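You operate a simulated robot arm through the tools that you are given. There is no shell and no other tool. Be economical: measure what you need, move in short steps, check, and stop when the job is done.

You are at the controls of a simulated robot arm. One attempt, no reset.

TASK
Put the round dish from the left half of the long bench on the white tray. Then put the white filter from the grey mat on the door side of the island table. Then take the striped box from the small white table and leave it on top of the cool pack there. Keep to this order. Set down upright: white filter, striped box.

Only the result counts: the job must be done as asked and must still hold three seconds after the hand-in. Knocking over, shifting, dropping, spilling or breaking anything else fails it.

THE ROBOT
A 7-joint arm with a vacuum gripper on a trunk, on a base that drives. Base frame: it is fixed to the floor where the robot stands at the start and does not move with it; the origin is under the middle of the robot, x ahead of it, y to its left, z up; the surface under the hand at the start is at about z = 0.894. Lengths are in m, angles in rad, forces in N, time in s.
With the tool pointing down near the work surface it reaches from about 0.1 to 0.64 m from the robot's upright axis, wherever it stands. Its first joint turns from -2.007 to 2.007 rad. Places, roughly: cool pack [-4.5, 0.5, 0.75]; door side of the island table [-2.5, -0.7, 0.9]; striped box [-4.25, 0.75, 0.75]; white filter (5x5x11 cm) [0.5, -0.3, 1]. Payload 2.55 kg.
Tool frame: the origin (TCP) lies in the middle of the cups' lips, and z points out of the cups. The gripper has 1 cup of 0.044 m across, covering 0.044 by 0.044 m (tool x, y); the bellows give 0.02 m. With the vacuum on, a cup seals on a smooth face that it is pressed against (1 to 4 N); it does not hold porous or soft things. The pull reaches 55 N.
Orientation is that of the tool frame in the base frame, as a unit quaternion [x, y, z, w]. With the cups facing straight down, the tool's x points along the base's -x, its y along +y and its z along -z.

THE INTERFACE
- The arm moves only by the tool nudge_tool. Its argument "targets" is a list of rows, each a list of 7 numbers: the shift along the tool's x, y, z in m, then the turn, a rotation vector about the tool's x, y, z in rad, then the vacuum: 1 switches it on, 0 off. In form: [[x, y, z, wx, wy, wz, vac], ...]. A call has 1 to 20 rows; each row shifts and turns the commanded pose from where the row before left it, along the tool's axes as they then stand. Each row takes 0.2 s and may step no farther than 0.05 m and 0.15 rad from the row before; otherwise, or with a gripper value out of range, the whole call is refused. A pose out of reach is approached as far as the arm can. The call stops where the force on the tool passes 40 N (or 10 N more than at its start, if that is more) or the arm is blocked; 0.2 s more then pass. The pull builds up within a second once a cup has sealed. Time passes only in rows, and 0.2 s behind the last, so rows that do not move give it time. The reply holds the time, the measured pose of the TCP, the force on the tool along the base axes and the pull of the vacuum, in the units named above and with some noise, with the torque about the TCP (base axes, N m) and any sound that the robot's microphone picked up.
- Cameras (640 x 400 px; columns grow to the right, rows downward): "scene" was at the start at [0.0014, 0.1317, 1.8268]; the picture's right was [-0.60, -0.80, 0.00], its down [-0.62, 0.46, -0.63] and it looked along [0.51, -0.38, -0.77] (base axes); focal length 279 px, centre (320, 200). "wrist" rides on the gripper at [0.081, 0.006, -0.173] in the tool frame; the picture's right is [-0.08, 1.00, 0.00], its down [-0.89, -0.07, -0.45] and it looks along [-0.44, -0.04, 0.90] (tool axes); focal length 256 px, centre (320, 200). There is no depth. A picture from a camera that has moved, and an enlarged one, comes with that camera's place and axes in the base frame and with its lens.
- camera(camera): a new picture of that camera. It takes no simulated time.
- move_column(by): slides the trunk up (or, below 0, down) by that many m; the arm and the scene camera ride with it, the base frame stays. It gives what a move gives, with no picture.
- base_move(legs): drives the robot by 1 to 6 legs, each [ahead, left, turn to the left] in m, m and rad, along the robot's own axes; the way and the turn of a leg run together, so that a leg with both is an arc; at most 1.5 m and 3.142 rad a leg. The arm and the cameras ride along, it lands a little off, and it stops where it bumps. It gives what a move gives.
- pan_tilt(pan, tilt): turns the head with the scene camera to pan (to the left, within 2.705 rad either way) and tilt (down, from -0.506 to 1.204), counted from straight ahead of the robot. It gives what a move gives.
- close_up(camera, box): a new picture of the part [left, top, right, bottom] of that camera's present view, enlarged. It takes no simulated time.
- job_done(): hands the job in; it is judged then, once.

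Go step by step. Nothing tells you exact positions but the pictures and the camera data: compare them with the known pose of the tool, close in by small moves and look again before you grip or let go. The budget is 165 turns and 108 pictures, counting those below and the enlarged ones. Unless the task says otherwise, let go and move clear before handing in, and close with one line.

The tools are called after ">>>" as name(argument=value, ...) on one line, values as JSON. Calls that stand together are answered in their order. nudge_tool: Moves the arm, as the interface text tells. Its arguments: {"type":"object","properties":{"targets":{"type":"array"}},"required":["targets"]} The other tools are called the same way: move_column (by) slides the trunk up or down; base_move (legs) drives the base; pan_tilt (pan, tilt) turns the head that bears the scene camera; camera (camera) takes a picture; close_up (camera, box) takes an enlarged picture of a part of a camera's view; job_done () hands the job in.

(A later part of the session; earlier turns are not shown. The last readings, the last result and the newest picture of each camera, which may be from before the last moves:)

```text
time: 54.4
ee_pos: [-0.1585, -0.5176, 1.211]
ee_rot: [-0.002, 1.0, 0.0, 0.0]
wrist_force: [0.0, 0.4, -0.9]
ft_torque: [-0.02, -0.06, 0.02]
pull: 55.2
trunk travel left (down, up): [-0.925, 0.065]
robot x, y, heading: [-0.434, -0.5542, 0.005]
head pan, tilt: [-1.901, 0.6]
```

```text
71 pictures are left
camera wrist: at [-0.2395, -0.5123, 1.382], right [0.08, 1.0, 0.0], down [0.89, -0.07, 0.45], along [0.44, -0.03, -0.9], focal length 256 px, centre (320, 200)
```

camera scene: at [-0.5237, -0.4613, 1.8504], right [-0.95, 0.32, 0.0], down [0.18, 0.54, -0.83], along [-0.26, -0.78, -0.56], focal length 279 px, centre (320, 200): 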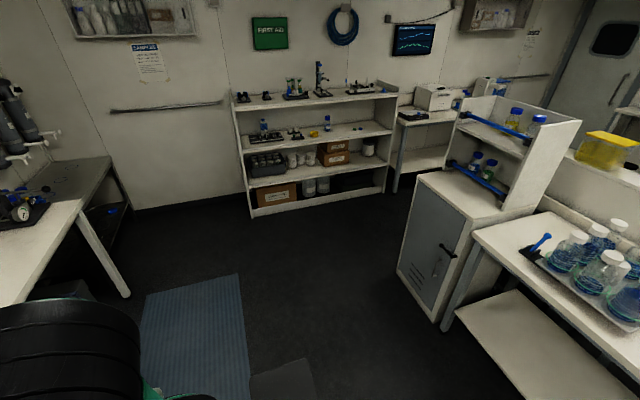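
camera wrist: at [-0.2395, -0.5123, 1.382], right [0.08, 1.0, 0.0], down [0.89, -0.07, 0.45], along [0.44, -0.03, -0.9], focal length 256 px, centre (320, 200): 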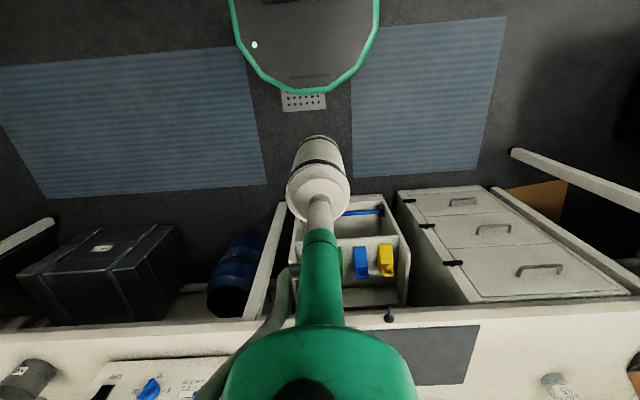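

The passage between cabinet (to y ≈ -1.8) and shelf (y ≈ -2.9) is about 1.1 m wide. I drive sideways to y ≈ -2.3, and look along it before backing through.

>>> base_move(legs=[[0, -1.4, 0], [0, -0.35, 0]])

>>> pan_tilt(pan=-2.7, tilt=0.65)

>>> camera(camera="scene")

>>> pan_tilt(pan=2.7, tilt=0.65)

>>> camera(camera="scene")

```text
time: 63.3
ee_pos: [-0.1624, -2.2752, 1.212]
ee_rot: [0.006, 1.0, 0.001, 0.0]
wrist_force: [0.5, -0.4, -0.6]
ft_torque: [-0.04, -0.05, 0.01]
pull: 54.4
trunk travel left (down, up): [-0.925, 0.065]
robot x, y, heading: [-0.4383, -2.3028, -0.006]
head pan, tilt: [-1.901, 0.6]
```

```text
time: 64.4
ee_pos: [-0.1624, -2.2745, 1.2097]
ee_rot: [0.005, 1.0, 0.0, 0.0]
wrist_force: [0.5, 0.0, -0.9]
ft_torque: [-0.04, -0.06, -0.04]
pull: 54.6
trunk travel left (down, up): [-0.925, 0.065]
robot x, y, heading: [-0.4392, -2.3035, -0.007]
head pan, tilt: [-2.7, 0.649]
```

```text
70 pictures are left
camera scene: at [-0.577, -2.1649, 1.8461], right [-0.42, 0.91, 0.0], down [0.55, 0.25, -0.8], along [-0.72, -0.33, -0.6], focal length 279 px, centre (320, 200)
```

scene: 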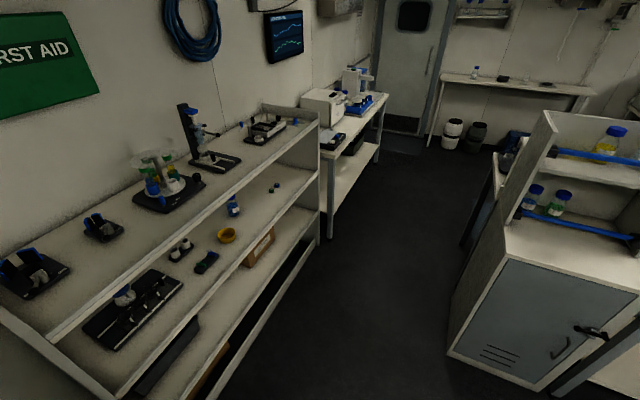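

```text
time: 68.6
ee_pos: [-0.162, -2.2746, 1.2108]
ee_rot: [0.005, 1.0, -0.001, 0.0]
wrist_force: [0.4, 0.7, -1.0]
ft_torque: [0.01, -0.02, 0.03]
pull: 54.8
trunk travel left (down, up): [-0.925, 0.065]
robot x, y, heading: [-0.4414, -2.3052, -0.003]
head pan, tilt: [2.7, 0.649]
```

```text
69 pictures are left
camera scene: at [-0.5763, -2.0903, 1.8461], right [0.44, 0.9, 0.0], down [0.54, -0.26, -0.8], along [-0.72, 0.35, -0.6], focal length 279 px, centre (320, 200)
```

scene: 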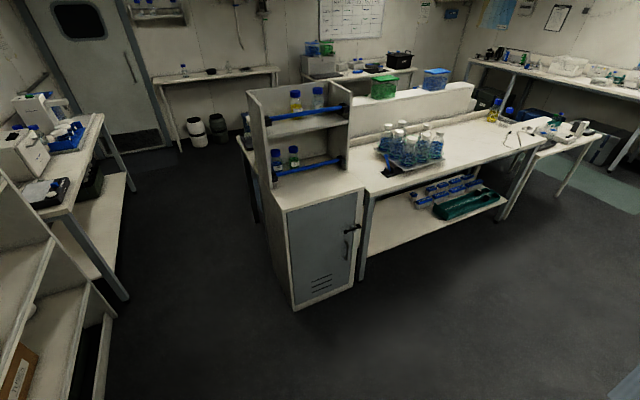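

The passage and the floor behind are clear. I back through it to x ≈ -3.3.

>>> base_move(legs=[[-1.45, 0, 0], [-1.4, 0, 0]])

>>> pan_tilt(pan=1.3, tilt=0.75)

>>> camera(camera="scene")

>>> pan_tilt(pan=2.3, tilt=0.75)

>>> camera(camera="scene")

```text
time: 82.3
ee_pos: [-3.0007, -2.2545, 1.2096]
ee_rot: [-0.003, 1.0, -0.001, 0.0]
wrist_force: [-0.8, 0.3, -1.0]
ft_torque: [-0.02, -0.04, -0.01]
pull: 55.2
trunk travel left (down, up): [-0.925, 0.065]
robot x, y, heading: [-3.2831, -2.29, 0.007]
head pan, tilt: [2.7, 0.649]
```

```text
time: 83.9
ee_pos: [-3.0025, -2.2533, 1.2114]
ee_rot: [-0.004, 1.0, 0.0, 0.0]
wrist_force: [0.7, 0.6, -2.1]
ft_torque: [0.02, -0.03, -0.02]
pull: 54.5
trunk travel left (down, up): [-0.925, 0.065]
robot x, y, heading: [-3.2807, -2.292, 0.004]
head pan, tilt: [1.3, 0.75]
```

```text
68 pictures are left
camera scene: at [-3.3182, -2.0331, 1.8375], right [0.97, -0.26, 0.0], down [-0.18, -0.66, -0.73], along [0.19, 0.71, -0.68], focal length 279 px, centre (320, 200)
```

scene: 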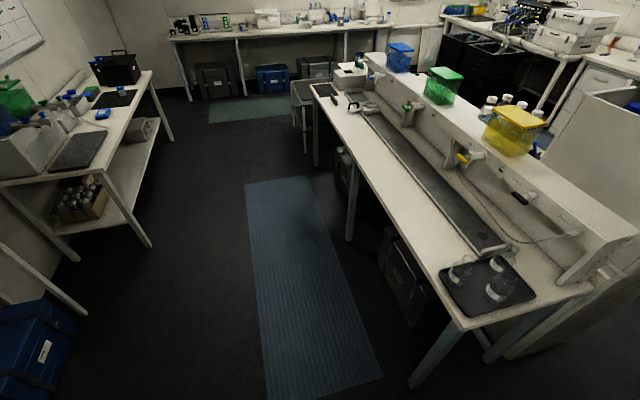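

```text
time: 85.1
ee_pos: [-3.0013, -2.2528, 1.2108]
ee_rot: [-0.004, 1.0, 0.0, 0.0]
wrist_force: [-0.7, 0.0, -1.2]
ft_torque: [-0.02, -0.02, 0.01]
pull: 54.8
trunk travel left (down, up): [-0.925, 0.065]
robot x, y, heading: [-3.282, -2.2895, 0.01]
head pan, tilt: [2.3, 0.75]
```

```text
67 pictures are left
camera scene: at [-3.3952, -2.0517, 1.8375], right [0.74, 0.67, 0.0], down [0.46, -0.51, -0.73], along [-0.49, 0.54, -0.68], focal length 279 px, centre (320, 200)
```

scene: 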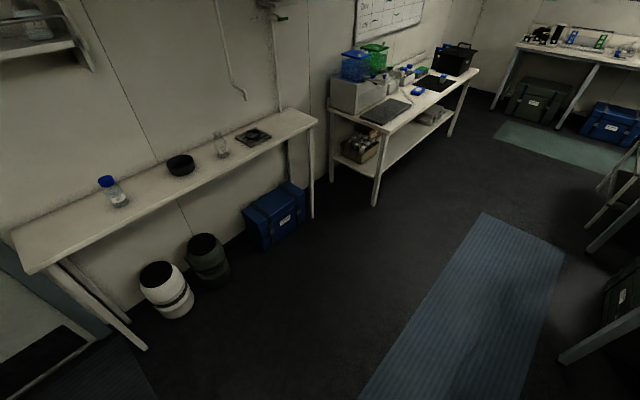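

The island's door-side surface is clear in a front strip (x from -2.75 to about -2.5), with a dark strip behind it. I drive left along it to y ≈ -0.75 and look.

>>> base_move(legs=[[0, 1.3, 0], [0, 0.25, 0]])

>>> pan_tilt(pan=0.1, tilt=0.85)

>>> camera(camera="scene")

>>> camera(camera="wrist")

```text
time: 93.1
ee_pos: [-3.0096, -0.6924, 1.2098]
ee_rot: [-0.001, 1.0, 0.0, 0.0]
wrist_force: [0.6, -0.3, -0.8]
ft_torque: [-0.02, 0.01, 0.03]
pull: 54.9
trunk travel left (down, up): [-0.925, 0.065]
robot x, y, heading: [-3.2869, -0.7287, 0.004]
head pan, tilt: [2.3, 0.75]
```

```text
time: 95.2
ee_pos: [-3.0097, -0.6926, 1.2109]
ee_rot: [-0.002, 1.0, 0.0, 0.001]
wrist_force: [-0.6, 0.4, -1.6]
ft_torque: [-0.03, -0.02, 0.02]
pull: 54.9
trunk travel left (down, up): [-0.925, 0.065]
robot x, y, heading: [-3.2933, -0.7289, 0.007]
head pan, tilt: [0.099, 0.85]
```

```text
66 pictures are left
camera scene: at [-3.2708, -0.5437, 1.8295], right [0.1, -0.99, 0.0], down [-0.75, -0.08, -0.66], along [0.66, 0.07, -0.75], focal length 279 px, centre (320, 200)
```

scene: 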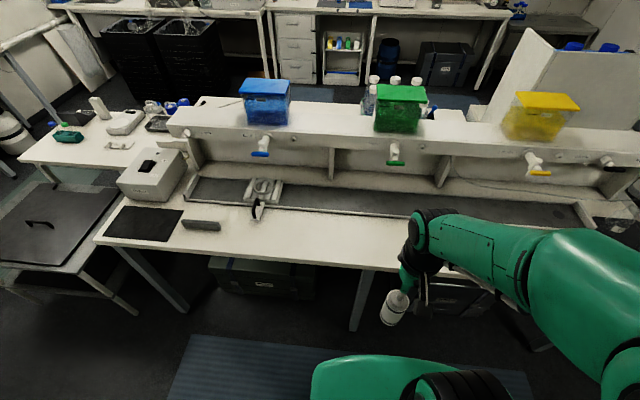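

```text
65 pictures are left
camera wrist: at [-3.0926, -0.6867, 1.382], right [0.08, 1.0, 0.0], down [0.89, -0.07, 0.45], along [0.44, -0.03, -0.9], focal length 256 px, centre (320, 200)
```

wrist: 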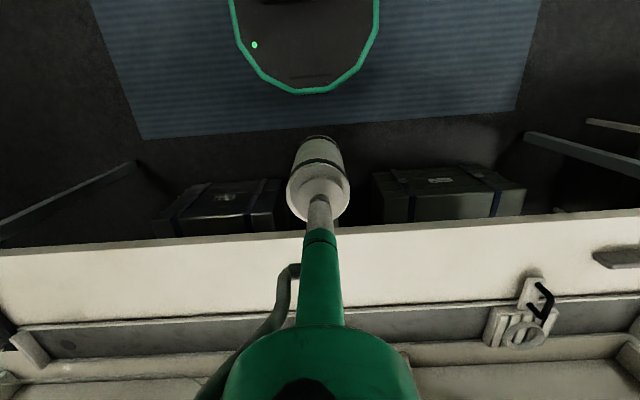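

The clear strip spans x ≈ -2.78 to -2.52. I drive 0.1 m forward, then extend to (-2.64, -0.70) and check.

>>> base_move(legs=[[0.1, 0, 0]])

>>> nudge_tool(targets=[[-0.045, 0, 0, 0, 0, 0, 1], [-0.045, 0, 0, 0, 0, 0, 1], [-0.045, 0, 0, 0, 0, 0, 1], [-0.045, 0, 0, 0, 0, 0, 1], [-0.045, 0, 0, 0, 0, 0, 1], [-0.045, 0, 0.02, 0, 0, 0, 1], [0, 0, 0.04, 0, 0, 0, 1], [0, 0, 0.04, 0, 0, 0, 1], [0, 0, 0, 0, 0, 0, 1]])

>>> camera(camera="scene")

>>> camera(camera="wrist")

```text
time: 96.4
ee_pos: [-2.9103, -0.6939, 1.2099]
ee_rot: [-0.002, 1.0, 0.0, 0.0]
wrist_force: [0.1, -0.2, -1.4]
ft_torque: [-0.04, -0.01, 0.01]
pull: 55.4
trunk travel left (down, up): [-0.925, 0.065]
robot x, y, heading: [-3.1869, -0.7281, 0.007]
head pan, tilt: [0.099, 0.85]
```

```text
time: 98.4
ee_pos: [-2.6409, -0.6916, 1.1097]
ee_rot: [-0.002, 1.0, 0.0, 0.0]
wrist_force: [-0.7, -0.3, -0.8]
ft_torque: [-0.03, -0.03, -0.01]
pull: 54.8
trunk travel left (down, up): [-0.925, 0.065]
robot x, y, heading: [-3.191, -0.7287, 0.001]
head pan, tilt: [0.099, 0.85]
```

```text
64 pictures are left
camera scene: at [-3.1711, -0.5435, 1.8295], right [0.1, -0.99, 0.0], down [-0.75, -0.08, -0.66], along [0.66, 0.07, -0.75], focal length 279 px, centre (320, 200)
```

scene: 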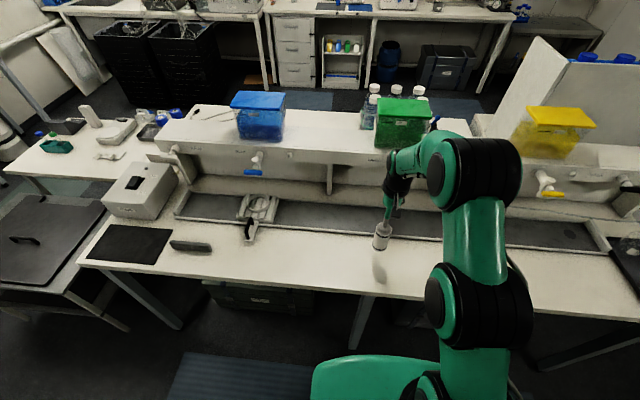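

```text
63 pictures are left
camera wrist: at [-2.7225, -0.6851, 1.2806], right [0.08, 1.0, 0.0], down [0.89, -0.07, 0.45], along [0.44, -0.03, -0.9], focal length 256 px, centre (320, 200)
```

wrist: 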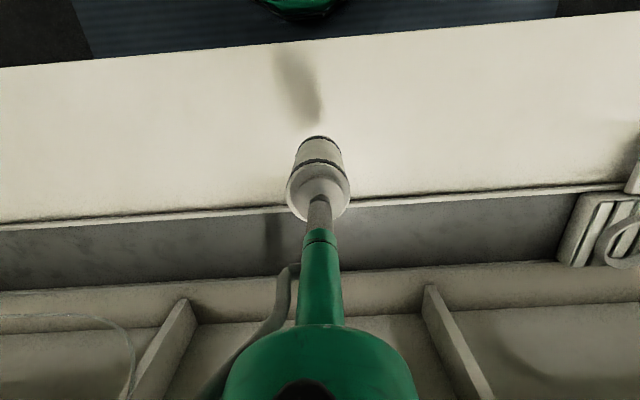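

The spot beneath is clear. I lower to about 1.03, then by small steps to contact.

>>> nudge_tool(targets=[[0, 0, 0.04, 0, 0, 0, 1], [0, 0, 0.03, 0, 0, 0, 1], [0, 0, 0, 0, 0, 0, 1]])

>>> close_up(camera="scene", box=[320, 200, 440, 300])

```text
time: 99.2
ee_pos: [-2.6414, -0.6916, 1.039]
ee_rot: [-0.001, 1.0, -0.001, 0.001]
wrist_force: [0.3, 0.6, -0.7]
ft_torque: [-0.03, 0.0, -0.04]
pull: 54.9
trunk travel left (down, up): [-0.925, 0.065]
robot x, y, heading: [-3.1876, -0.7276, 0.004]
head pan, tilt: [0.099, 0.85]
```

```text
4.00 times, centred on (380, 250) of scene
camera zoom: at [-3.171, -0.5435, 1.8295], right [0.1, -0.99, 0.0], down [-0.75, -0.08, -0.66], along [0.66, 0.07, -0.75], focal length 1116 px, centre (80, 0)
```

zoom: 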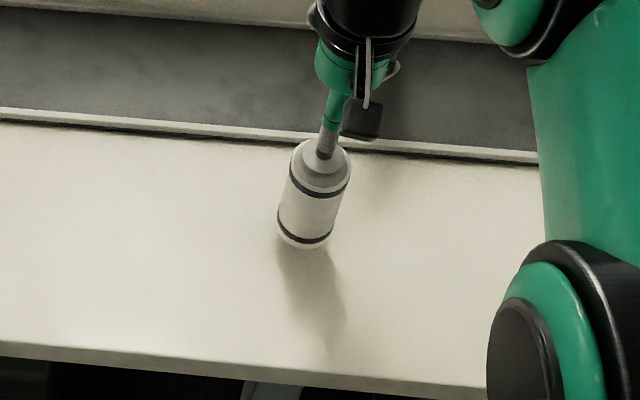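

>>> nudge_tool(targets=[[0, 0, 0.012, 0, 0, 0, 1], [0, 0, 0.006, 0, 0, 0, 1], [0, 0, 0, 0, 0, 0, 1]])

```text
time: 100.0
ee_pos: [-2.641, -0.6923, 1.0218]
ee_rot: [-0.001, 1.0, 0.0, 0.001]
wrist_force: [0.2, 0.4, -1.8]
ft_torque: [-0.05, -0.02, 0.01]
pull: 54.5
trunk travel left (down, up): [-0.925, 0.065]
robot x, y, heading: [-3.1916, -0.7257, 0.006]
head pan, tilt: [0.099, 0.85]
```

No contact yet at 1.022; I continue in small steps.

>>> nudge_tool(targets=[[0, 0, 0.004, 0, 0, 0, 1], [0, 0, 0, 0, 0, 0, 1]])

>>> nudge_tool(targets=[[0, 0, 0.003, 0, 0, 0, 1], [0, 0, 0, 0, 0, 0, 1]])

```text
time: 100.6
ee_pos: [-2.6414, -0.6917, 1.0184]
ee_rot: [-0.001, 1.0, 0.0, 0.001]
wrist_force: [-1.0, 0.8, -0.9]
ft_torque: [0.0, -0.02, -0.01]
pull: 54.6
trunk travel left (down, up): [-0.925, 0.065]
robot x, y, heading: [-3.1874, -0.7303, 0.003]
head pan, tilt: [0.099, 0.85]
```

```text
time: 101.2
ee_pos: [-2.6402, -0.6928, 1.0153]
ee_rot: [-0.001, 1.0, 0.0, 0.001]
wrist_force: [0.2, 0.1, -1.9]
ft_torque: [-0.01, -0.06, 0.01]
pull: 55.7
trunk travel left (down, up): [-0.925, 0.065]
robot x, y, heading: [-3.1894, -0.7297, 0.002]
head pan, tilt: [0.099, 0.85]
```

>>> nudge_tool(targets=[[0, 0, 0.004, 0, 0, 0, 1], [0, 0, 0, 0, 0, 0, 1]])

>>> nudge_tool(targets=[[0, 0, 0.003, 0, 0, 0, 1], [0, 0, 0, 0, 0, 0, 1]])

```text
time: 101.8
ee_pos: [-2.6402, -0.6923, 1.0121]
ee_rot: [-0.002, 1.0, 0.0, 0.001]
wrist_force: [-0.2, 0.5, -0.2]
ft_torque: [-0.01, -0.03, 0.01]
pull: 54.9
trunk travel left (down, up): [-0.925, 0.065]
robot x, y, heading: [-3.1876, -0.727, 0.004]
head pan, tilt: [0.099, 0.85]
```

```text
time: 102.4
ee_pos: [-2.6413, -0.6912, 1.0083]
ee_rot: [-0.002, 1.0, 0.0, 0.0]
wrist_force: [-0.1, -0.6, 0.0]
ft_torque: [-0.03, -0.05, -0.02]
pull: 54.6
trunk travel left (down, up): [-0.925, 0.065]
robot x, y, heading: [-3.1868, -0.7309, 0.004]
head pan, tilt: [0.099, 0.85]
```

>>> close_up(camera="scene", box=[340, 210, 420, 280])

>>> nudge_tool(targets=[[0, 0, 0.003, 0, 0, 0, 1], [0, 0, 0, 0, 0, 0, 1]])

```text
5.71 times, centred on (380, 245) of scene
camera zoom: at [-3.1709, -0.5434, 1.8295], right [0.1, -0.99, 0.0], down [-0.75, -0.08, -0.66], along [0.66, 0.07, -0.75], focal length 1595 px, centre (-23, -57)
```

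zoom: 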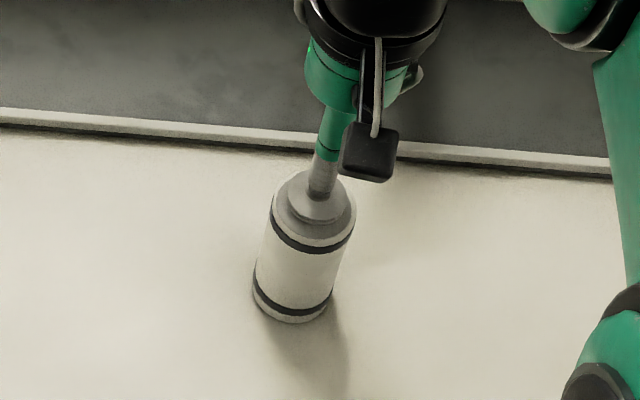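

```text
time: 103.0
ee_pos: [-2.6398, -0.6916, 1.0073]
ee_rot: [-0.001, 1.0, 0.001, 0.002]
wrist_force: [-1.7, 0.6, 13.1]
ft_torque: [-0.1, -0.06, 0.01]
pull: 54.8
trunk travel left (down, up): [-0.925, 0.065]
robot x, y, heading: [-3.1898, -0.7274, -0.0]
head pan, tilt: [0.099, 0.85]
```

Contact. I back off a millimetre of load, release and rise straight up.

>>> nudge_tool(targets=[[0, 0, -0.001, 0, 0, 0, 0], [0, 0, 0, 0, 0, 0, 0], [0, 0, 0, 0, 0, 0, 0], [0, 0, 0, 0, 0, 0, 0], [0, 0, 0, 0, 0, 0, 0], [0, 0, -0.004, 0, 0, 0, 0], [0, 0, -0.02, 0, 0, 0, 0], [0, 0, -0.04, 0, 0, 0, 0], [0, 0, -0.04, 0, 0, 0, 0], [0, 0, -0.04, 0, 0, 0, 0], [0, 0, -0.04, 0, 0, 0, 0], [0.04, 0, 0, 0, 0, 0, 0], [0.04, 0, 0, 0, 0, 0, 0], [0.04, 0, 0, 0, 0, 0, 0], [0.04, 0, 0, 0, 0, 0, 0], [0.04, 0, 0, 0, 0, 0, 0], [0.04, 0, 0, 0, 0, 0, 0], [0, 0, 0, 0, 0, 0, 0]])

>>> camera(camera="scene")

```text
time: 106.8
ee_pos: [-2.8815, -0.6911, 1.1885]
ee_rot: [-0.002, 1.0, 0.0, -0.001]
wrist_force: [-0.1, -0.1, -1.0]
ft_torque: [-0.04, 0.05, 0.02]
pull: 0.0
out of reach, approached as far as the arm can: row 11
trunk travel left (down, up): [-0.925, 0.065]
robot x, y, heading: [-3.1868, -0.7299, 0.006]
head pan, tilt: [0.099, 0.85]
```

```text
60 pictures are left
camera scene: at [-3.1686, -0.5434, 1.8295], right [0.1, -0.99, 0.0], down [-0.75, -0.08, -0.66], along [0.66, 0.07, -0.75], focal length 279 px, centre (320, 200)
```

scene: 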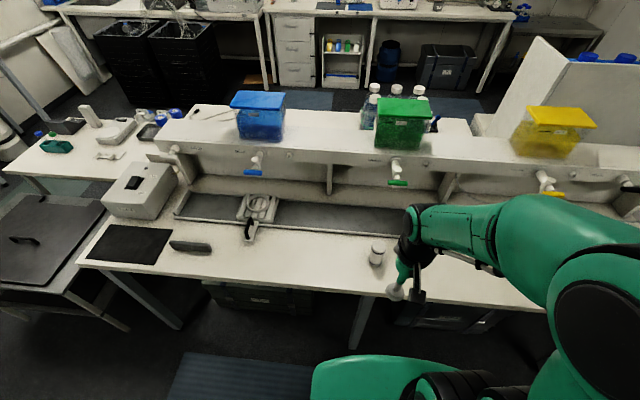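

The filter stands upright on the door side. Now I look at the table beneath the whiteboard, behind-left of me.

>>> pan_tilt(pan=2.4, tilt=0.7)

>>> camera(camera="scene")

>>> close_up(camera="scene", box=[160, 80, 480, 280])

```text
time: 108.9
ee_pos: [-2.8801, -0.6925, 1.188]
ee_rot: [-0.002, 1.0, 0.001, 0.0]
wrist_force: [0.1, -0.1, -0.5]
ft_torque: [-0.01, 0.01, 0.01]
pull: 0.1
trunk travel left (down, up): [-0.925, 0.065]
robot x, y, heading: [-3.1864, -0.7276, -0.001]
head pan, tilt: [2.4, 0.7]
```

```text
59 pictures are left
camera scene: at [-3.3111, -0.4943, 1.8418], right [0.67, 0.74, 0.0], down [0.48, -0.43, -0.76], along [-0.57, 0.51, -0.64], focal length 279 px, centre (320, 200)
```

scene: 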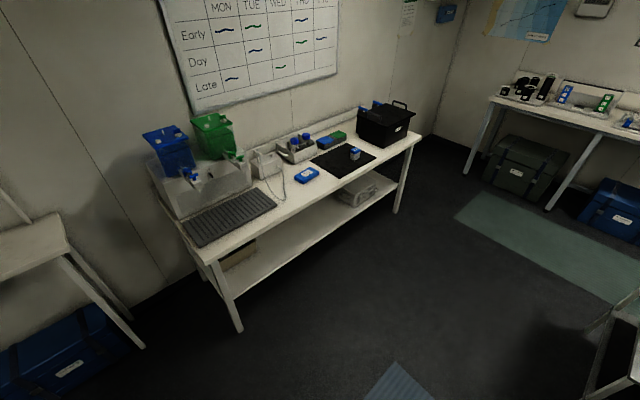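

```text
2.00 times, centred on (320, 180) of scene
camera zoom: at [-3.3111, -0.4943, 1.8418], right [0.67, 0.74, 0.0], down [0.48, -0.43, -0.76], along [-0.57, 0.51, -0.64], focal length 558 px, centre (320, 240)
```

zoom: 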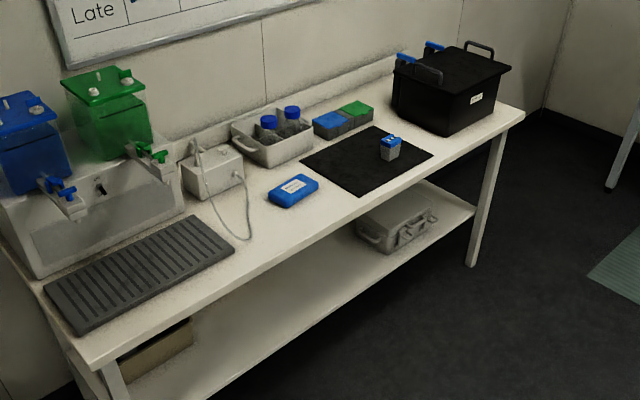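

The cool pack is the blue pack near (-4.53, 0.48); the small box on the black mat near (-4.45, 0.87) is probably the striped box. I turn the robot round and approach.

>>> close_up(camera="scene", box=[280, 130, 400, 205])

>>> base_move(legs=[[-0.15, 0, 0], [0, 0.7, 0]])

```text
5.33 times, centred on (340, 168) of scene
camera zoom: at [-3.3111, -0.4943, 1.8418], right [0.67, 0.74, 0.0], down [0.48, -0.43, -0.76], along [-0.57, 0.51, -0.64], focal length 1488 px, centre (213, 373)
```

zoom: 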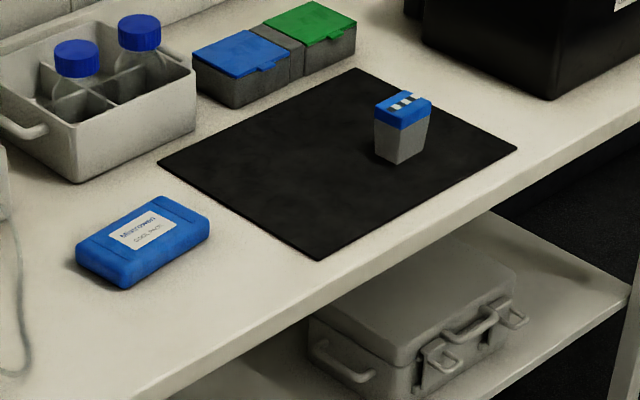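

```text
time: 113.7
ee_pos: [-3.0328, 0.0038, 1.1886]
ee_rot: [-0.001, 1.0, 0.0, 0.0]
wrist_force: [0.3, -0.5, 0.3]
ft_torque: [-0.02, 0.04, -0.03]
pull: 0.0
trunk travel left (down, up): [-0.925, 0.065]
robot x, y, heading: [-3.3433, -0.0326, -0.001]
head pan, tilt: [2.4, 0.7]
```

It is labelled COOL PACK, and the small box with the striped lid stands on the black mat. I centre in the aisle and turn to face the table.

>>> base_move(legs=[[-0.13, 0.2, 0], [0, 0, 1.57], [0, 0, 1.57]])

>>> pan_tilt(pan=-0.2, tilt=0.8)

>>> camera(camera="scene")

```text
time: 123.1
ee_pos: [-3.7765, 0.1299, 1.1881]
ee_rot: [1.0, 0.005, 0.0, 0.0]
wrist_force: [0.3, -0.8, 0.6]
ft_torque: [0.02, 0.0, 0.0]
pull: 0.0
trunk travel left (down, up): [-0.925, 0.065]
robot x, y, heading: [-3.4692, 0.1699, -3.131]
head pan, tilt: [2.4, 0.7]
```

```text
time: 125.5
ee_pos: [-3.7754, 0.129, 1.1886]
ee_rot: [1.0, 0.006, 0.0, 0.0]
wrist_force: [0.1, 1.1, -0.4]
ft_torque: [0.0, -0.01, -0.01]
pull: 0.1
trunk travel left (down, up): [-0.925, 0.065]
robot x, y, heading: [-3.4709, 0.1683, -3.134]
head pan, tilt: [-0.201, 0.799]
```

```text
56 pictures are left
camera scene: at [-3.4861, 0.0075, 1.8335], right [0.19, 0.98, 0.0], down [0.7, -0.13, -0.7], along [-0.68, 0.13, -0.72], focal length 279 px, centre (320, 200)
```

scene: 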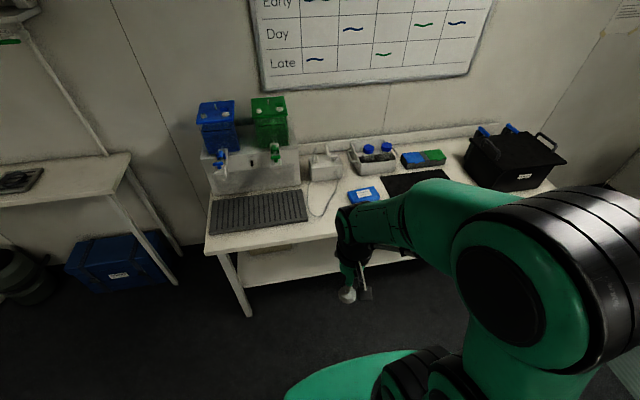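

I face the table. I drive right about 0.5 m and ahead 0.4 m, then check clearance with the wrist camera.

>>> base_move(legs=[[0, -0.5, 0], [0.4, 0, 0]])

>>> camera(camera="wrist")

>>> camera(camera="scene")

```text
time: 130.5
ee_pos: [-4.1813, 0.6312, 1.1878]
ee_rot: [1.0, 0.002, 0.0, 0.0]
wrist_force: [-1.1, 0.3, 0.7]
ft_torque: [0.02, -0.02, -0.03]
pull: 0.1
trunk travel left (down, up): [-0.925, 0.065]
robot x, y, heading: [-3.8721, 0.669, -3.135]
head pan, tilt: [-0.201, 0.799]
```

```text
55 pictures are left
camera wrist: at [-4.1016, 0.6256, 1.3599], right [-0.07, -1.0, 0.0], down [-0.89, 0.07, 0.45], along [-0.44, 0.03, -0.9], focal length 256 px, centre (320, 200)
```

wrist: 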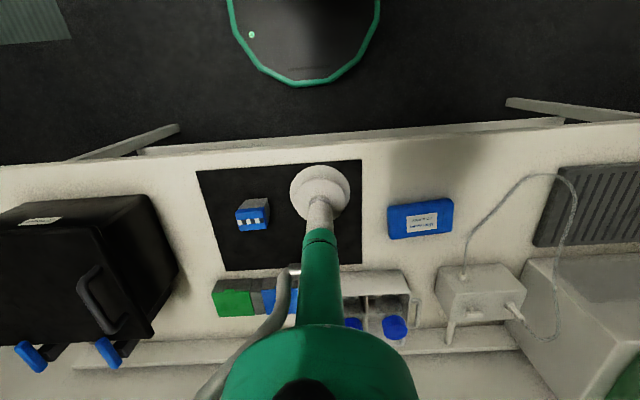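

```text
54 pictures are left
camera scene: at [-3.8919, 0.5076, 1.8335], right [0.19, 0.98, 0.0], down [0.7, -0.14, -0.7], along [-0.68, 0.14, -0.72], focal length 279 px, centre (320, 200)
```

scene: 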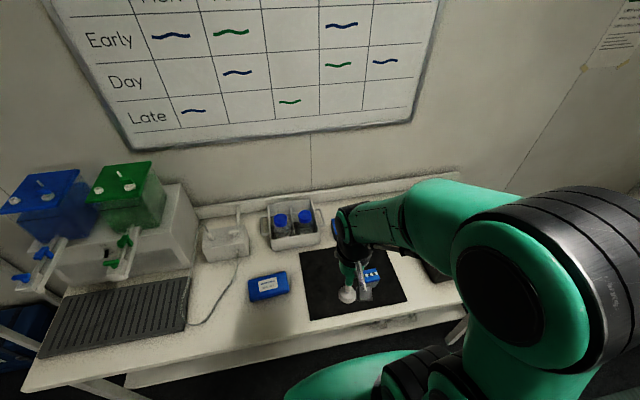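

Box is near (-4.41, 0.81) and cool pack near (-4.455, 0.40). I move 8 cm ahead, a little left, and lower the trunk 0.15 m.

>>> base_move(legs=[[0.08, 0.05, 0]])

>>> move_column(by=-0.15)

>>> camera(camera="wrist")

>>> camera(camera="scene")

```text
time: 131.6
ee_pos: [-4.2603, 0.5793, 1.188]
ee_rot: [1.0, 0.003, 0.001, 0.0]
wrist_force: [-0.5, -0.5, -0.2]
ft_torque: [0.0, -0.03, 0.01]
pull: 0.1
trunk travel left (down, up): [-0.925, 0.065]
robot x, y, heading: [-3.9566, 0.6201, -3.138]
head pan, tilt: [-0.201, 0.799]
```

```text
time: 133.4
ee_pos: [-4.2603, 0.5813, 1.04]
ee_rot: [1.0, 0.004, -0.001, 0.0]
wrist_force: [0.0, 0.3, 0.0]
ft_torque: [0.0, 0.02, 0.03]
pull: 0.1
trunk travel left (down, up): [-0.775, 0.215]
robot x, y, heading: [-3.95, 0.6151, -3.138]
head pan, tilt: [-0.201, 0.799]
```

```text
53 pictures are left
camera wrist: at [-4.1808, 0.5756, 1.21], right [-0.07, -1.0, 0.0], down [-0.89, 0.07, 0.45], along [-0.44, 0.03, -0.9], focal length 256 px, centre (320, 200)
```

wrist: 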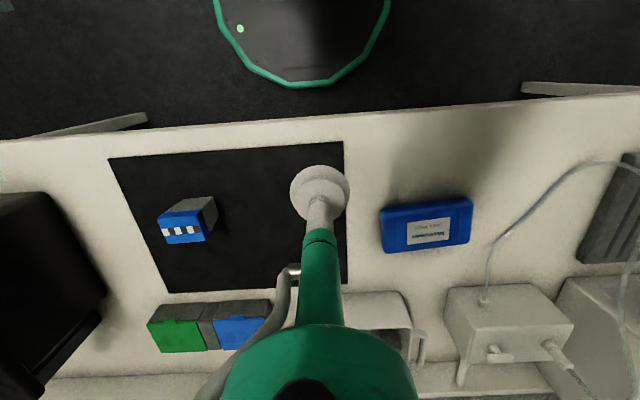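

```text
52 pictures are left
camera scene: at [-3.971, 0.4576, 1.6836], right [0.19, 0.98, 0.0], down [0.7, -0.14, -0.7], along [-0.68, 0.13, -0.72], focal length 279 px, centre (320, 200)
```

scene: 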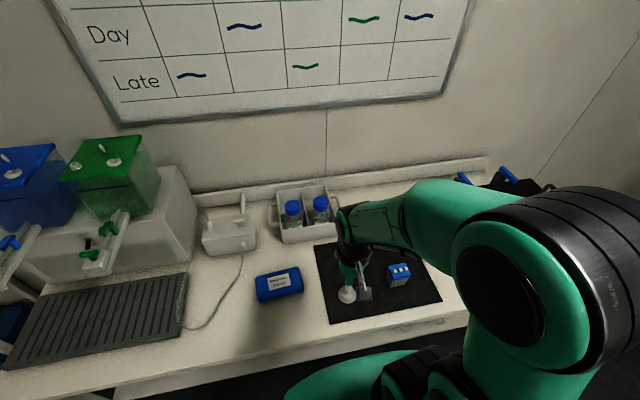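

The box top is near (-4.42, 0.84). I move above it and look from close.

>>> nudge_tool(targets=[[-0.023, -0.038, 0, 0, 0, 0, 0], [-0.023, -0.038, 0, 0, 0, 0, 0], [-0.023, -0.038, 0, 0, 0, 0, 0], [-0.023, -0.038, 0, 0, 0, 0, 0], [-0.023, -0.038, 0, 0, 0, 0, 0], [-0.023, -0.038, 0, 0, 0, 0, 0], [-0.02, -0.03, 0, 0, 0, 0, 0], [0, 0, 0.04, 0, 0, 0, 0], [0, 0, 0.04, 0, 0, 0, 0], [0, 0, 0, 0, 0, 0, 0]])

>>> camera(camera="wrist")

>>> close_up(camera="scene", box=[340, 220, 460, 320])

```text
time: 135.6
ee_pos: [-4.4191, 0.8395, 0.9586]
ee_rot: [1.0, 0.002, 0.0, -0.001]
wrist_force: [-0.1, -0.5, 0.1]
ft_torque: [0.02, 0.0, 0.0]
pull: 0.2
trunk travel left (down, up): [-0.775, 0.215]
robot x, y, heading: [-3.951, 0.6141, -3.133]
head pan, tilt: [-0.201, 0.799]
```

```text
51 pictures are left
camera wrist: at [-4.3394, 0.8326, 1.1302], right [-0.07, -1.0, 0.0], down [-0.89, 0.07, 0.45], along [-0.44, 0.03, -0.9], focal length 256 px, centre (320, 200)
```

wrist: 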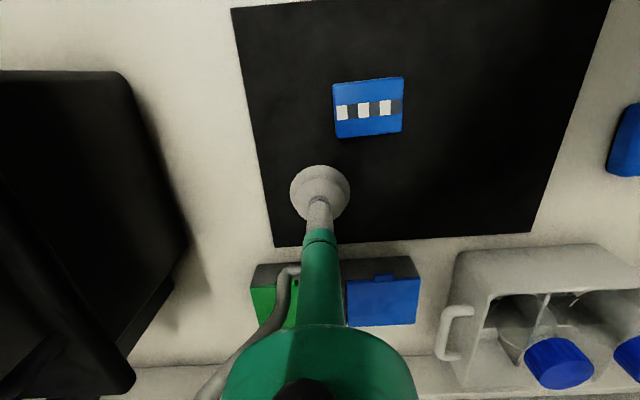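

```text
4.00 times, centred on (400, 270) of scene
camera zoom: at [-3.9705, 0.4572, 1.6835], right [0.19, 0.98, 0.0], down [0.7, -0.14, -0.7], along [-0.68, 0.14, -0.72], focal length 1116 px, centre (0, -80)
```

zoom: 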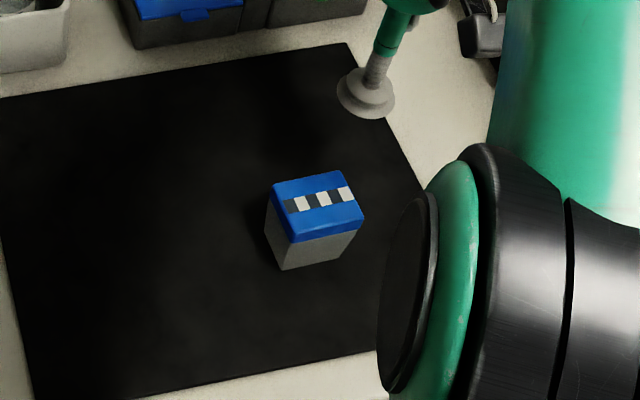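

Triangulating, the box lid is higher than thought: about (-4.365, 0.788, 0.90). I shift over it at this height and re-check.

>>> nudge_tool(targets=[[0.018, 0.017, -0.01, 0, 0, 0, 0], [0.018, 0.017, 0, 0, 0, 0, 0], [0.018, 0.017, 0, 0, 0, 0, 0], [0, 0, 0, 0, 0, 0, 0]])

>>> camera(camera="wrist")

>>> close_up(camera="scene", box=[340, 220, 460, 320])

```text
time: 136.6
ee_pos: [-4.3649, 0.7881, 0.9679]
ee_rot: [1.0, 0.002, 0.0, 0.0]
wrist_force: [-0.4, -0.1, 0.9]
ft_torque: [0.01, 0.02, -0.02]
pull: 0.1
trunk travel left (down, up): [-0.775, 0.215]
robot x, y, heading: [-3.953, 0.6191, -3.14]
head pan, tilt: [-0.201, 0.799]
```

```text
49 pictures are left
camera wrist: at [-4.2862, 0.7824, 1.1401], right [-0.07, -1.0, 0.0], down [-0.89, 0.07, 0.45], along [-0.44, 0.03, -0.9], focal length 256 px, centre (320, 200)
```

wrist: 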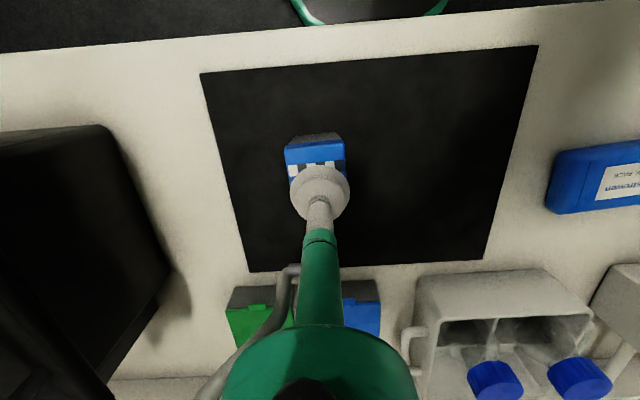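

```text
4.00 times, centred on (400, 270) of scene
camera zoom: at [-3.9719, 0.4582, 1.6836], right [0.19, 0.98, 0.0], down [0.7, -0.14, -0.7], along [-0.68, 0.13, -0.72], focal length 1116 px, centre (0, -80)
```

zoom: 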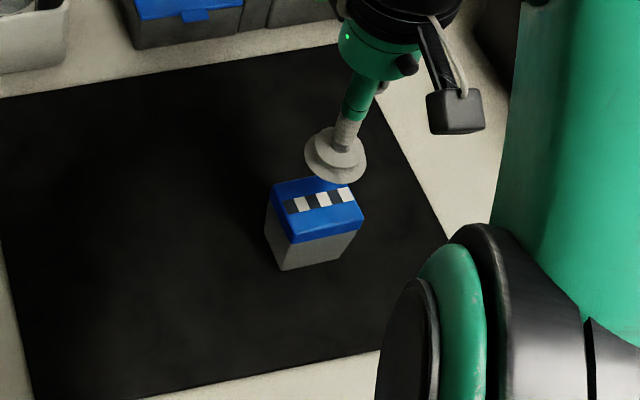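

I'm nearly centred (box about (-4.371, 0.790)). I lower to roughly 3 cm above the lid and check.

>>> nudge_tool(targets=[[-0.006, -0.002, 0.02, 0, 0, 0, 0], [0, 0, 0.02, 0, 0, 0, 0], [0, 0, 0, 0, 0, 0, 0]])

>>> close_up(camera="wrist", box=[220, 80, 420, 240])

>>> close_up(camera="scene", box=[360, 230, 440, 300])

```text
time: 137.4
ee_pos: [-4.3707, 0.7895, 0.9286]
ee_rot: [1.0, 0.003, 0.001, 0.0]
wrist_force: [0.0, -0.7, -0.4]
ft_torque: [-0.03, 0.01, -0.01]
pull: 0.1
trunk travel left (down, up): [-0.775, 0.215]
robot x, y, heading: [-3.9523, 0.6151, -3.135]
head pan, tilt: [-0.201, 0.799]
```

```text
2.50 times, centred on (320, 160) of wrist
camera zoom: at [-4.2914, 0.784, 1.1001], right [-0.07, -1.0, 0.0], down [-0.89, 0.07, 0.45], along [-0.44, 0.03, -0.9], focal length 640 px, centre (320, 300)
```

zoom: 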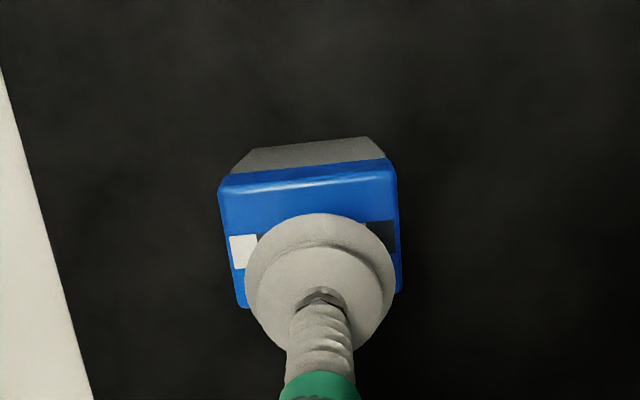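

```text
5.71 times, centred on (400, 265) of scene
camera zoom: at [-3.9712, 0.4576, 1.6835], right [0.19, 0.98, 0.0], down [0.7, -0.14, -0.7], along [-0.68, 0.13, -0.72], focal length 1595 px, centre (-137, -171)
```

zoom: 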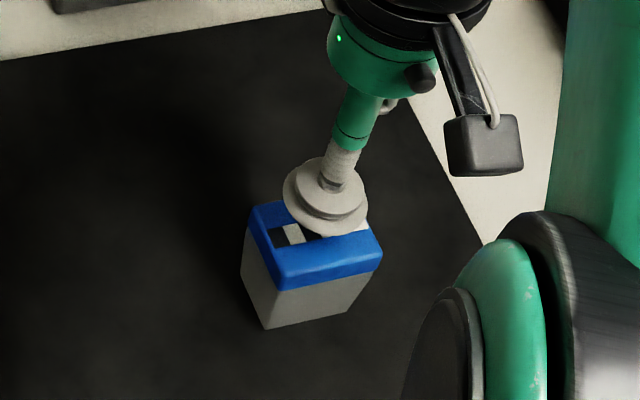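

Centred on the lid. I descend with the vacuum on, in small steps.

>>> nudge_tool(targets=[[0, -0.002, 0.015, 0, 0, 0, 1], [0, 0, 0.008, 0, 0, 0, 1], [0, 0, 0, 0, 0, 0, 1]])

>>> nudge_tool(targets=[[0, 0, 0.005, 0, 0, 0, 1], [0, 0, 0, 0, 0, 0, 1]])

```text
time: 138.2
ee_pos: [-4.3708, 0.792, 0.9048]
ee_rot: [1.0, 0.002, 0.0, 0.0]
wrist_force: [0.2, 0.6, 0.6]
ft_torque: [-0.02, -0.02, 0.03]
pull: 0.1
trunk travel left (down, up): [-0.775, 0.215]
robot x, y, heading: [-3.9499, 0.6141, -3.139]
head pan, tilt: [-0.201, 0.799]
```

```text
time: 138.8
ee_pos: [-4.3705, 0.7914, 0.9006]
ee_rot: [1.0, 0.003, 0.0, 0.001]
wrist_force: [-0.2, -0.4, -0.8]
ft_torque: [-0.01, 0.0, -0.01]
pull: 55.1
trunk travel left (down, up): [-0.775, 0.215]
robot x, y, heading: [-3.9524, 0.6154, -3.134]
head pan, tilt: [-0.201, 0.799]
```

Sealed with light contact at 0.90. I lift and look at the pack and box from the side.

>>> nudge_tool(targets=[[0, 0, 0, 0, 0, 0, 1], [0, 0, -0.01, 0, 0, 0, 1], [0, 0, -0.03, 0, 0, 0, 1], [0, 0, -0.04, 0, 0, 0, 1], [0, 0, -0.04, 0, 0, 0, 1], [0, 0, 0, 0, 0, 0, 1]])

>>> camera(camera="scene")

>>> camera(camera="wrist")

```text
time: 140.2
ee_pos: [-4.3714, 0.7901, 1.0212]
ee_rot: [1.0, 0.003, 0.001, 0.001]
wrist_force: [0.0, -0.3, -1.2]
ft_torque: [-0.01, -0.01, -0.01]
pull: 54.7
trunk travel left (down, up): [-0.775, 0.215]
robot x, y, heading: [-3.9525, 0.6173, -3.138]
head pan, tilt: [-0.201, 0.799]
```

```text
45 pictures are left
camera scene: at [-3.9717, 0.4579, 1.6836], right [0.19, 0.98, 0.0], down [0.7, -0.14, -0.7], along [-0.68, 0.13, -0.72], focal length 279 px, centre (320, 200)
```

scene: 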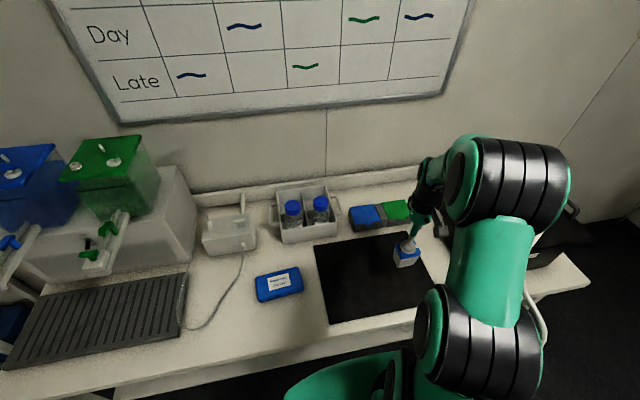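

```text
44 pictures are left
camera wrist: at [-4.2925, 0.7852, 1.1922], right [-0.07, -1.0, 0.0], down [-0.89, 0.07, 0.44], along [-0.44, 0.03, -0.9], focal length 256 px, centre (320, 200)
```

wrist: 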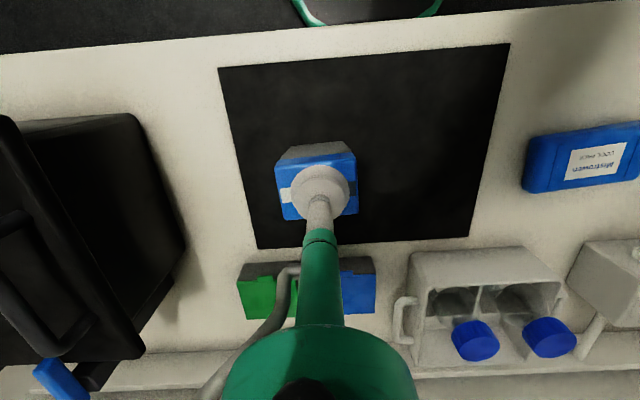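

The cool pack's top centre triangulates to about (-4.43, 0.41, 0.835). I carry the box over at a safe height.

>>> nudge_tool(targets=[[0, 0, -0.03, 0, 0, 0, 1], [-0.003, 0.03, -0.02, 0, 0, 0, 1], [-0.006, 0.039, 0, 0, 0, 0, 1], [-0.006, 0.039, 0, 0, 0, 0, 1], [-0.006, 0.039, 0, 0, 0, 0, 1], [-0.006, 0.039, 0, 0, 0, 0, 1], [-0.006, 0.039, 0, 0, 0, 0, 1], [-0.006, 0.039, 0, 0, 0, 0, 1], [-0.006, 0.039, 0, 0, 0, 0, 1], [-0.006, 0.039, 0, 0, 0, 0, 1], [-0.005, 0.038, 0, 0, 0, 0, 1], [0, 0, 0, 0, 0, 0, 1], [0, 0, 0, 0, 0, 0, 1]])

>>> camera(camera="wrist")

>>> camera(camera="scene")

```text
time: 143.0
ee_pos: [-4.4214, 0.4121, 1.0612]
ee_rot: [1.0, 0.003, 0.0, -0.001]
wrist_force: [-0.7, -0.2, -2.1]
ft_torque: [0.0, 0.01, 0.01]
pull: 55.2
out of reach, approached as far as the arm can: row 11
trunk travel left (down, up): [-0.775, 0.215]
robot x, y, heading: [-3.9531, 0.6154, -3.136]
head pan, tilt: [-0.201, 0.799]
```

```text
43 pictures are left
camera wrist: at [-4.3411, 0.4066, 1.2335], right [-0.07, -1.0, 0.0], down [-0.89, 0.07, 0.45], along [-0.44, 0.03, -0.9], focal length 256 px, centre (320, 200)
```

wrist: 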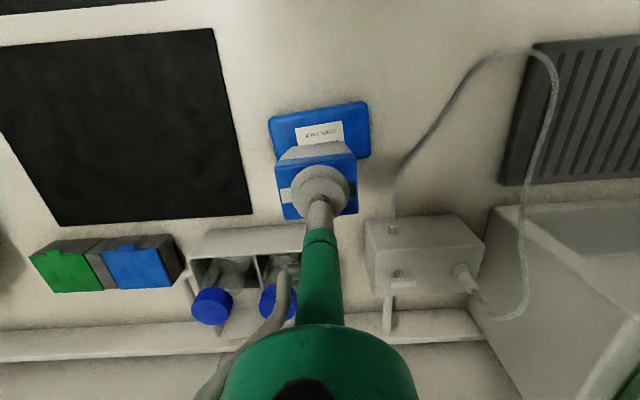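

```text
42 pictures are left
camera scene: at [-3.971, 0.457, 1.6835], right [0.19, 0.98, 0.0], down [0.7, -0.14, -0.7], along [-0.68, 0.14, -0.72], focal length 279 px, centre (320, 200)
```

scene: 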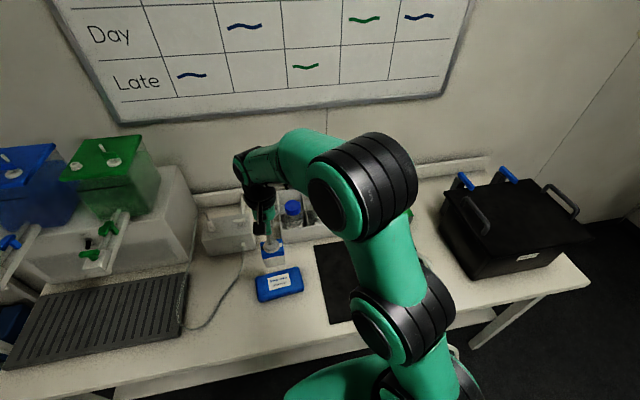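

The box is right above the label centre (pack centre ≈ (-4.425, 0.414)). I lower towards it and check.

>>> nudge_tool(targets=[[-0.002, -0.001, 0.04, 0, 0, 0, 1], [0, 0, 0.04, 0, 0, 0, 1], [0, 0, 0.02, 0, 0, 0, 1], [0, 0, 0, 0, 0, 0, 1]])

>>> close_up(camera="scene", box=[230, 220, 350, 320])

>>> camera(camera="wrist")

```text
time: 144.0
ee_pos: [-4.4231, 0.4137, 0.9634]
ee_rot: [1.0, 0.003, 0.0, 0.0]
wrist_force: [-0.2, 0.0, -1.4]
ft_torque: [-0.02, 0.02, -0.01]
pull: 54.6
trunk travel left (down, up): [-0.775, 0.215]
robot x, y, heading: [-3.9554, 0.6192, -3.137]
head pan, tilt: [-0.201, 0.799]
```

```text
4.00 times, centred on (290, 270) of scene
camera zoom: at [-3.9708, 0.4576, 1.6836], right [0.19, 0.98, 0.0], down [0.7, -0.14, -0.7], along [-0.68, 0.13, -0.72], focal length 1116 px, centre (440, -80)
```

zoom: 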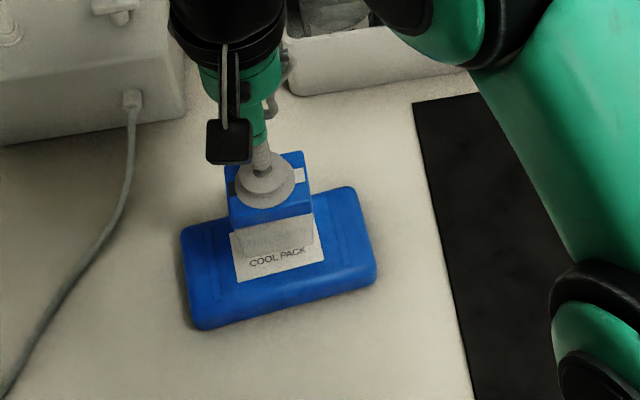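

```text
40 pictures are left
camera wrist: at [-4.3429, 0.409, 1.1339], right [-0.07, -1.0, 0.0], down [-0.89, 0.07, 0.45], along [-0.44, 0.03, -0.9], focal length 256 px, centre (320, 200)
```

wrist: 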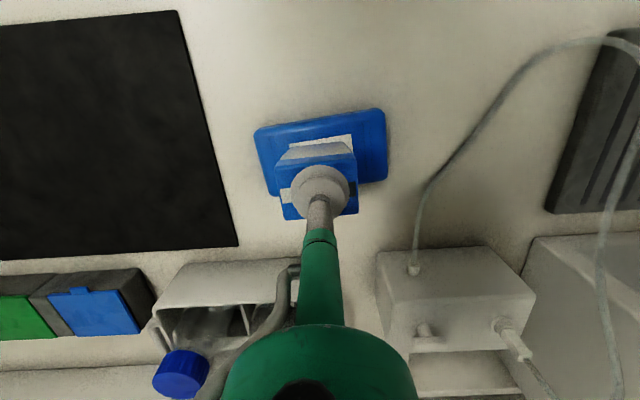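

Well centred over the pack. I descend in small steps until contact.

>>> nudge_tool(targets=[[-0.002, 0, 0.01, 0, 0, 0, 1], [0, 0, 0.005, 0, 0, 0, 1], [0, 0, 0, 0, 0, 0, 1]])

>>> nudge_tool(targets=[[0, 0, 0.005, 0, 0, 0, 1], [0, 0, 0, 0, 0, 0, 1]])

>>> close_up(camera="scene", box=[230, 220, 350, 320])

```text
time: 144.8
ee_pos: [-4.4257, 0.4144, 0.9474]
ee_rot: [1.0, 0.002, -0.001, -0.001]
wrist_force: [0.1, -0.3, -2.2]
ft_torque: [0.0, -0.03, -0.01]
pull: 54.7
trunk travel left (down, up): [-0.775, 0.215]
robot x, y, heading: [-3.951, 0.6149, -3.14]
head pan, tilt: [-0.201, 0.799]
```

```text
time: 145.4
ee_pos: [-4.425, 0.4149, 0.9423]
ee_rot: [1.0, 0.003, 0.0, 0.0]
wrist_force: [0.3, 0.3, -1.5]
ft_torque: [-0.03, 0.0, 0.02]
pull: 55.2
trunk travel left (down, up): [-0.775, 0.215]
robot x, y, heading: [-3.9519, 0.6171, -3.14]
head pan, tilt: [-0.201, 0.799]
```

```text
4.00 times, centred on (290, 270) of scene
camera zoom: at [-3.9709, 0.4576, 1.6835], right [0.19, 0.98, 0.0], down [0.7, -0.14, -0.7], along [-0.68, 0.13, -0.72], focal length 1116 px, centre (440, -80)
```

zoom: 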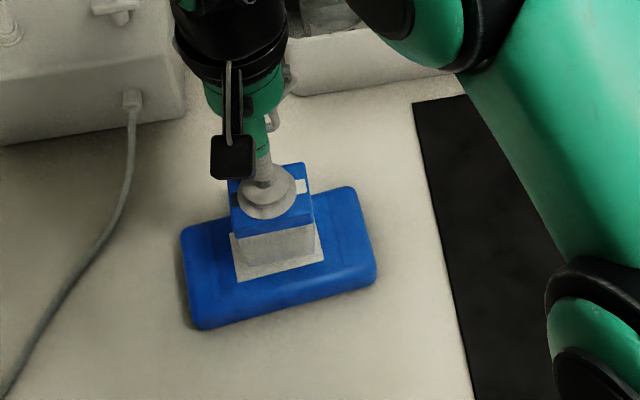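

>>> nudge_tool(targets=[[0, 0, 0.004, 0, 0, 0, 1], [0, 0, 0, 0, 0, 0, 1]])

>>> nudge_tool(targets=[[0, 0, 0.003, 0, 0, 0, 1], [0, 0, 0, 0, 0, 0, 1]])

```text
time: 146.0
ee_pos: [-4.4252, 0.413, 0.9389]
ee_rot: [1.0, 0.003, 0.0, 0.001]
wrist_force: [0.3, 0.4, -1.6]
ft_torque: [0.0, -0.01, -0.01]
pull: 54.7
trunk travel left (down, up): [-0.775, 0.215]
robot x, y, heading: [-3.9513, 0.6176, -3.143]
head pan, tilt: [-0.201, 0.799]
```

```text
time: 146.6
ee_pos: [-4.4249, 0.4158, 0.9352]
ee_rot: [1.0, 0.003, 0.0, 0.0]
wrist_force: [-0.2, 0.3, -1.6]
ft_torque: [-0.02, 0.01, 0.0]
pull: 55.5
trunk travel left (down, up): [-0.775, 0.215]
robot x, y, heading: [-3.9491, 0.6204, -3.134]
head pan, tilt: [-0.201, 0.799]
```

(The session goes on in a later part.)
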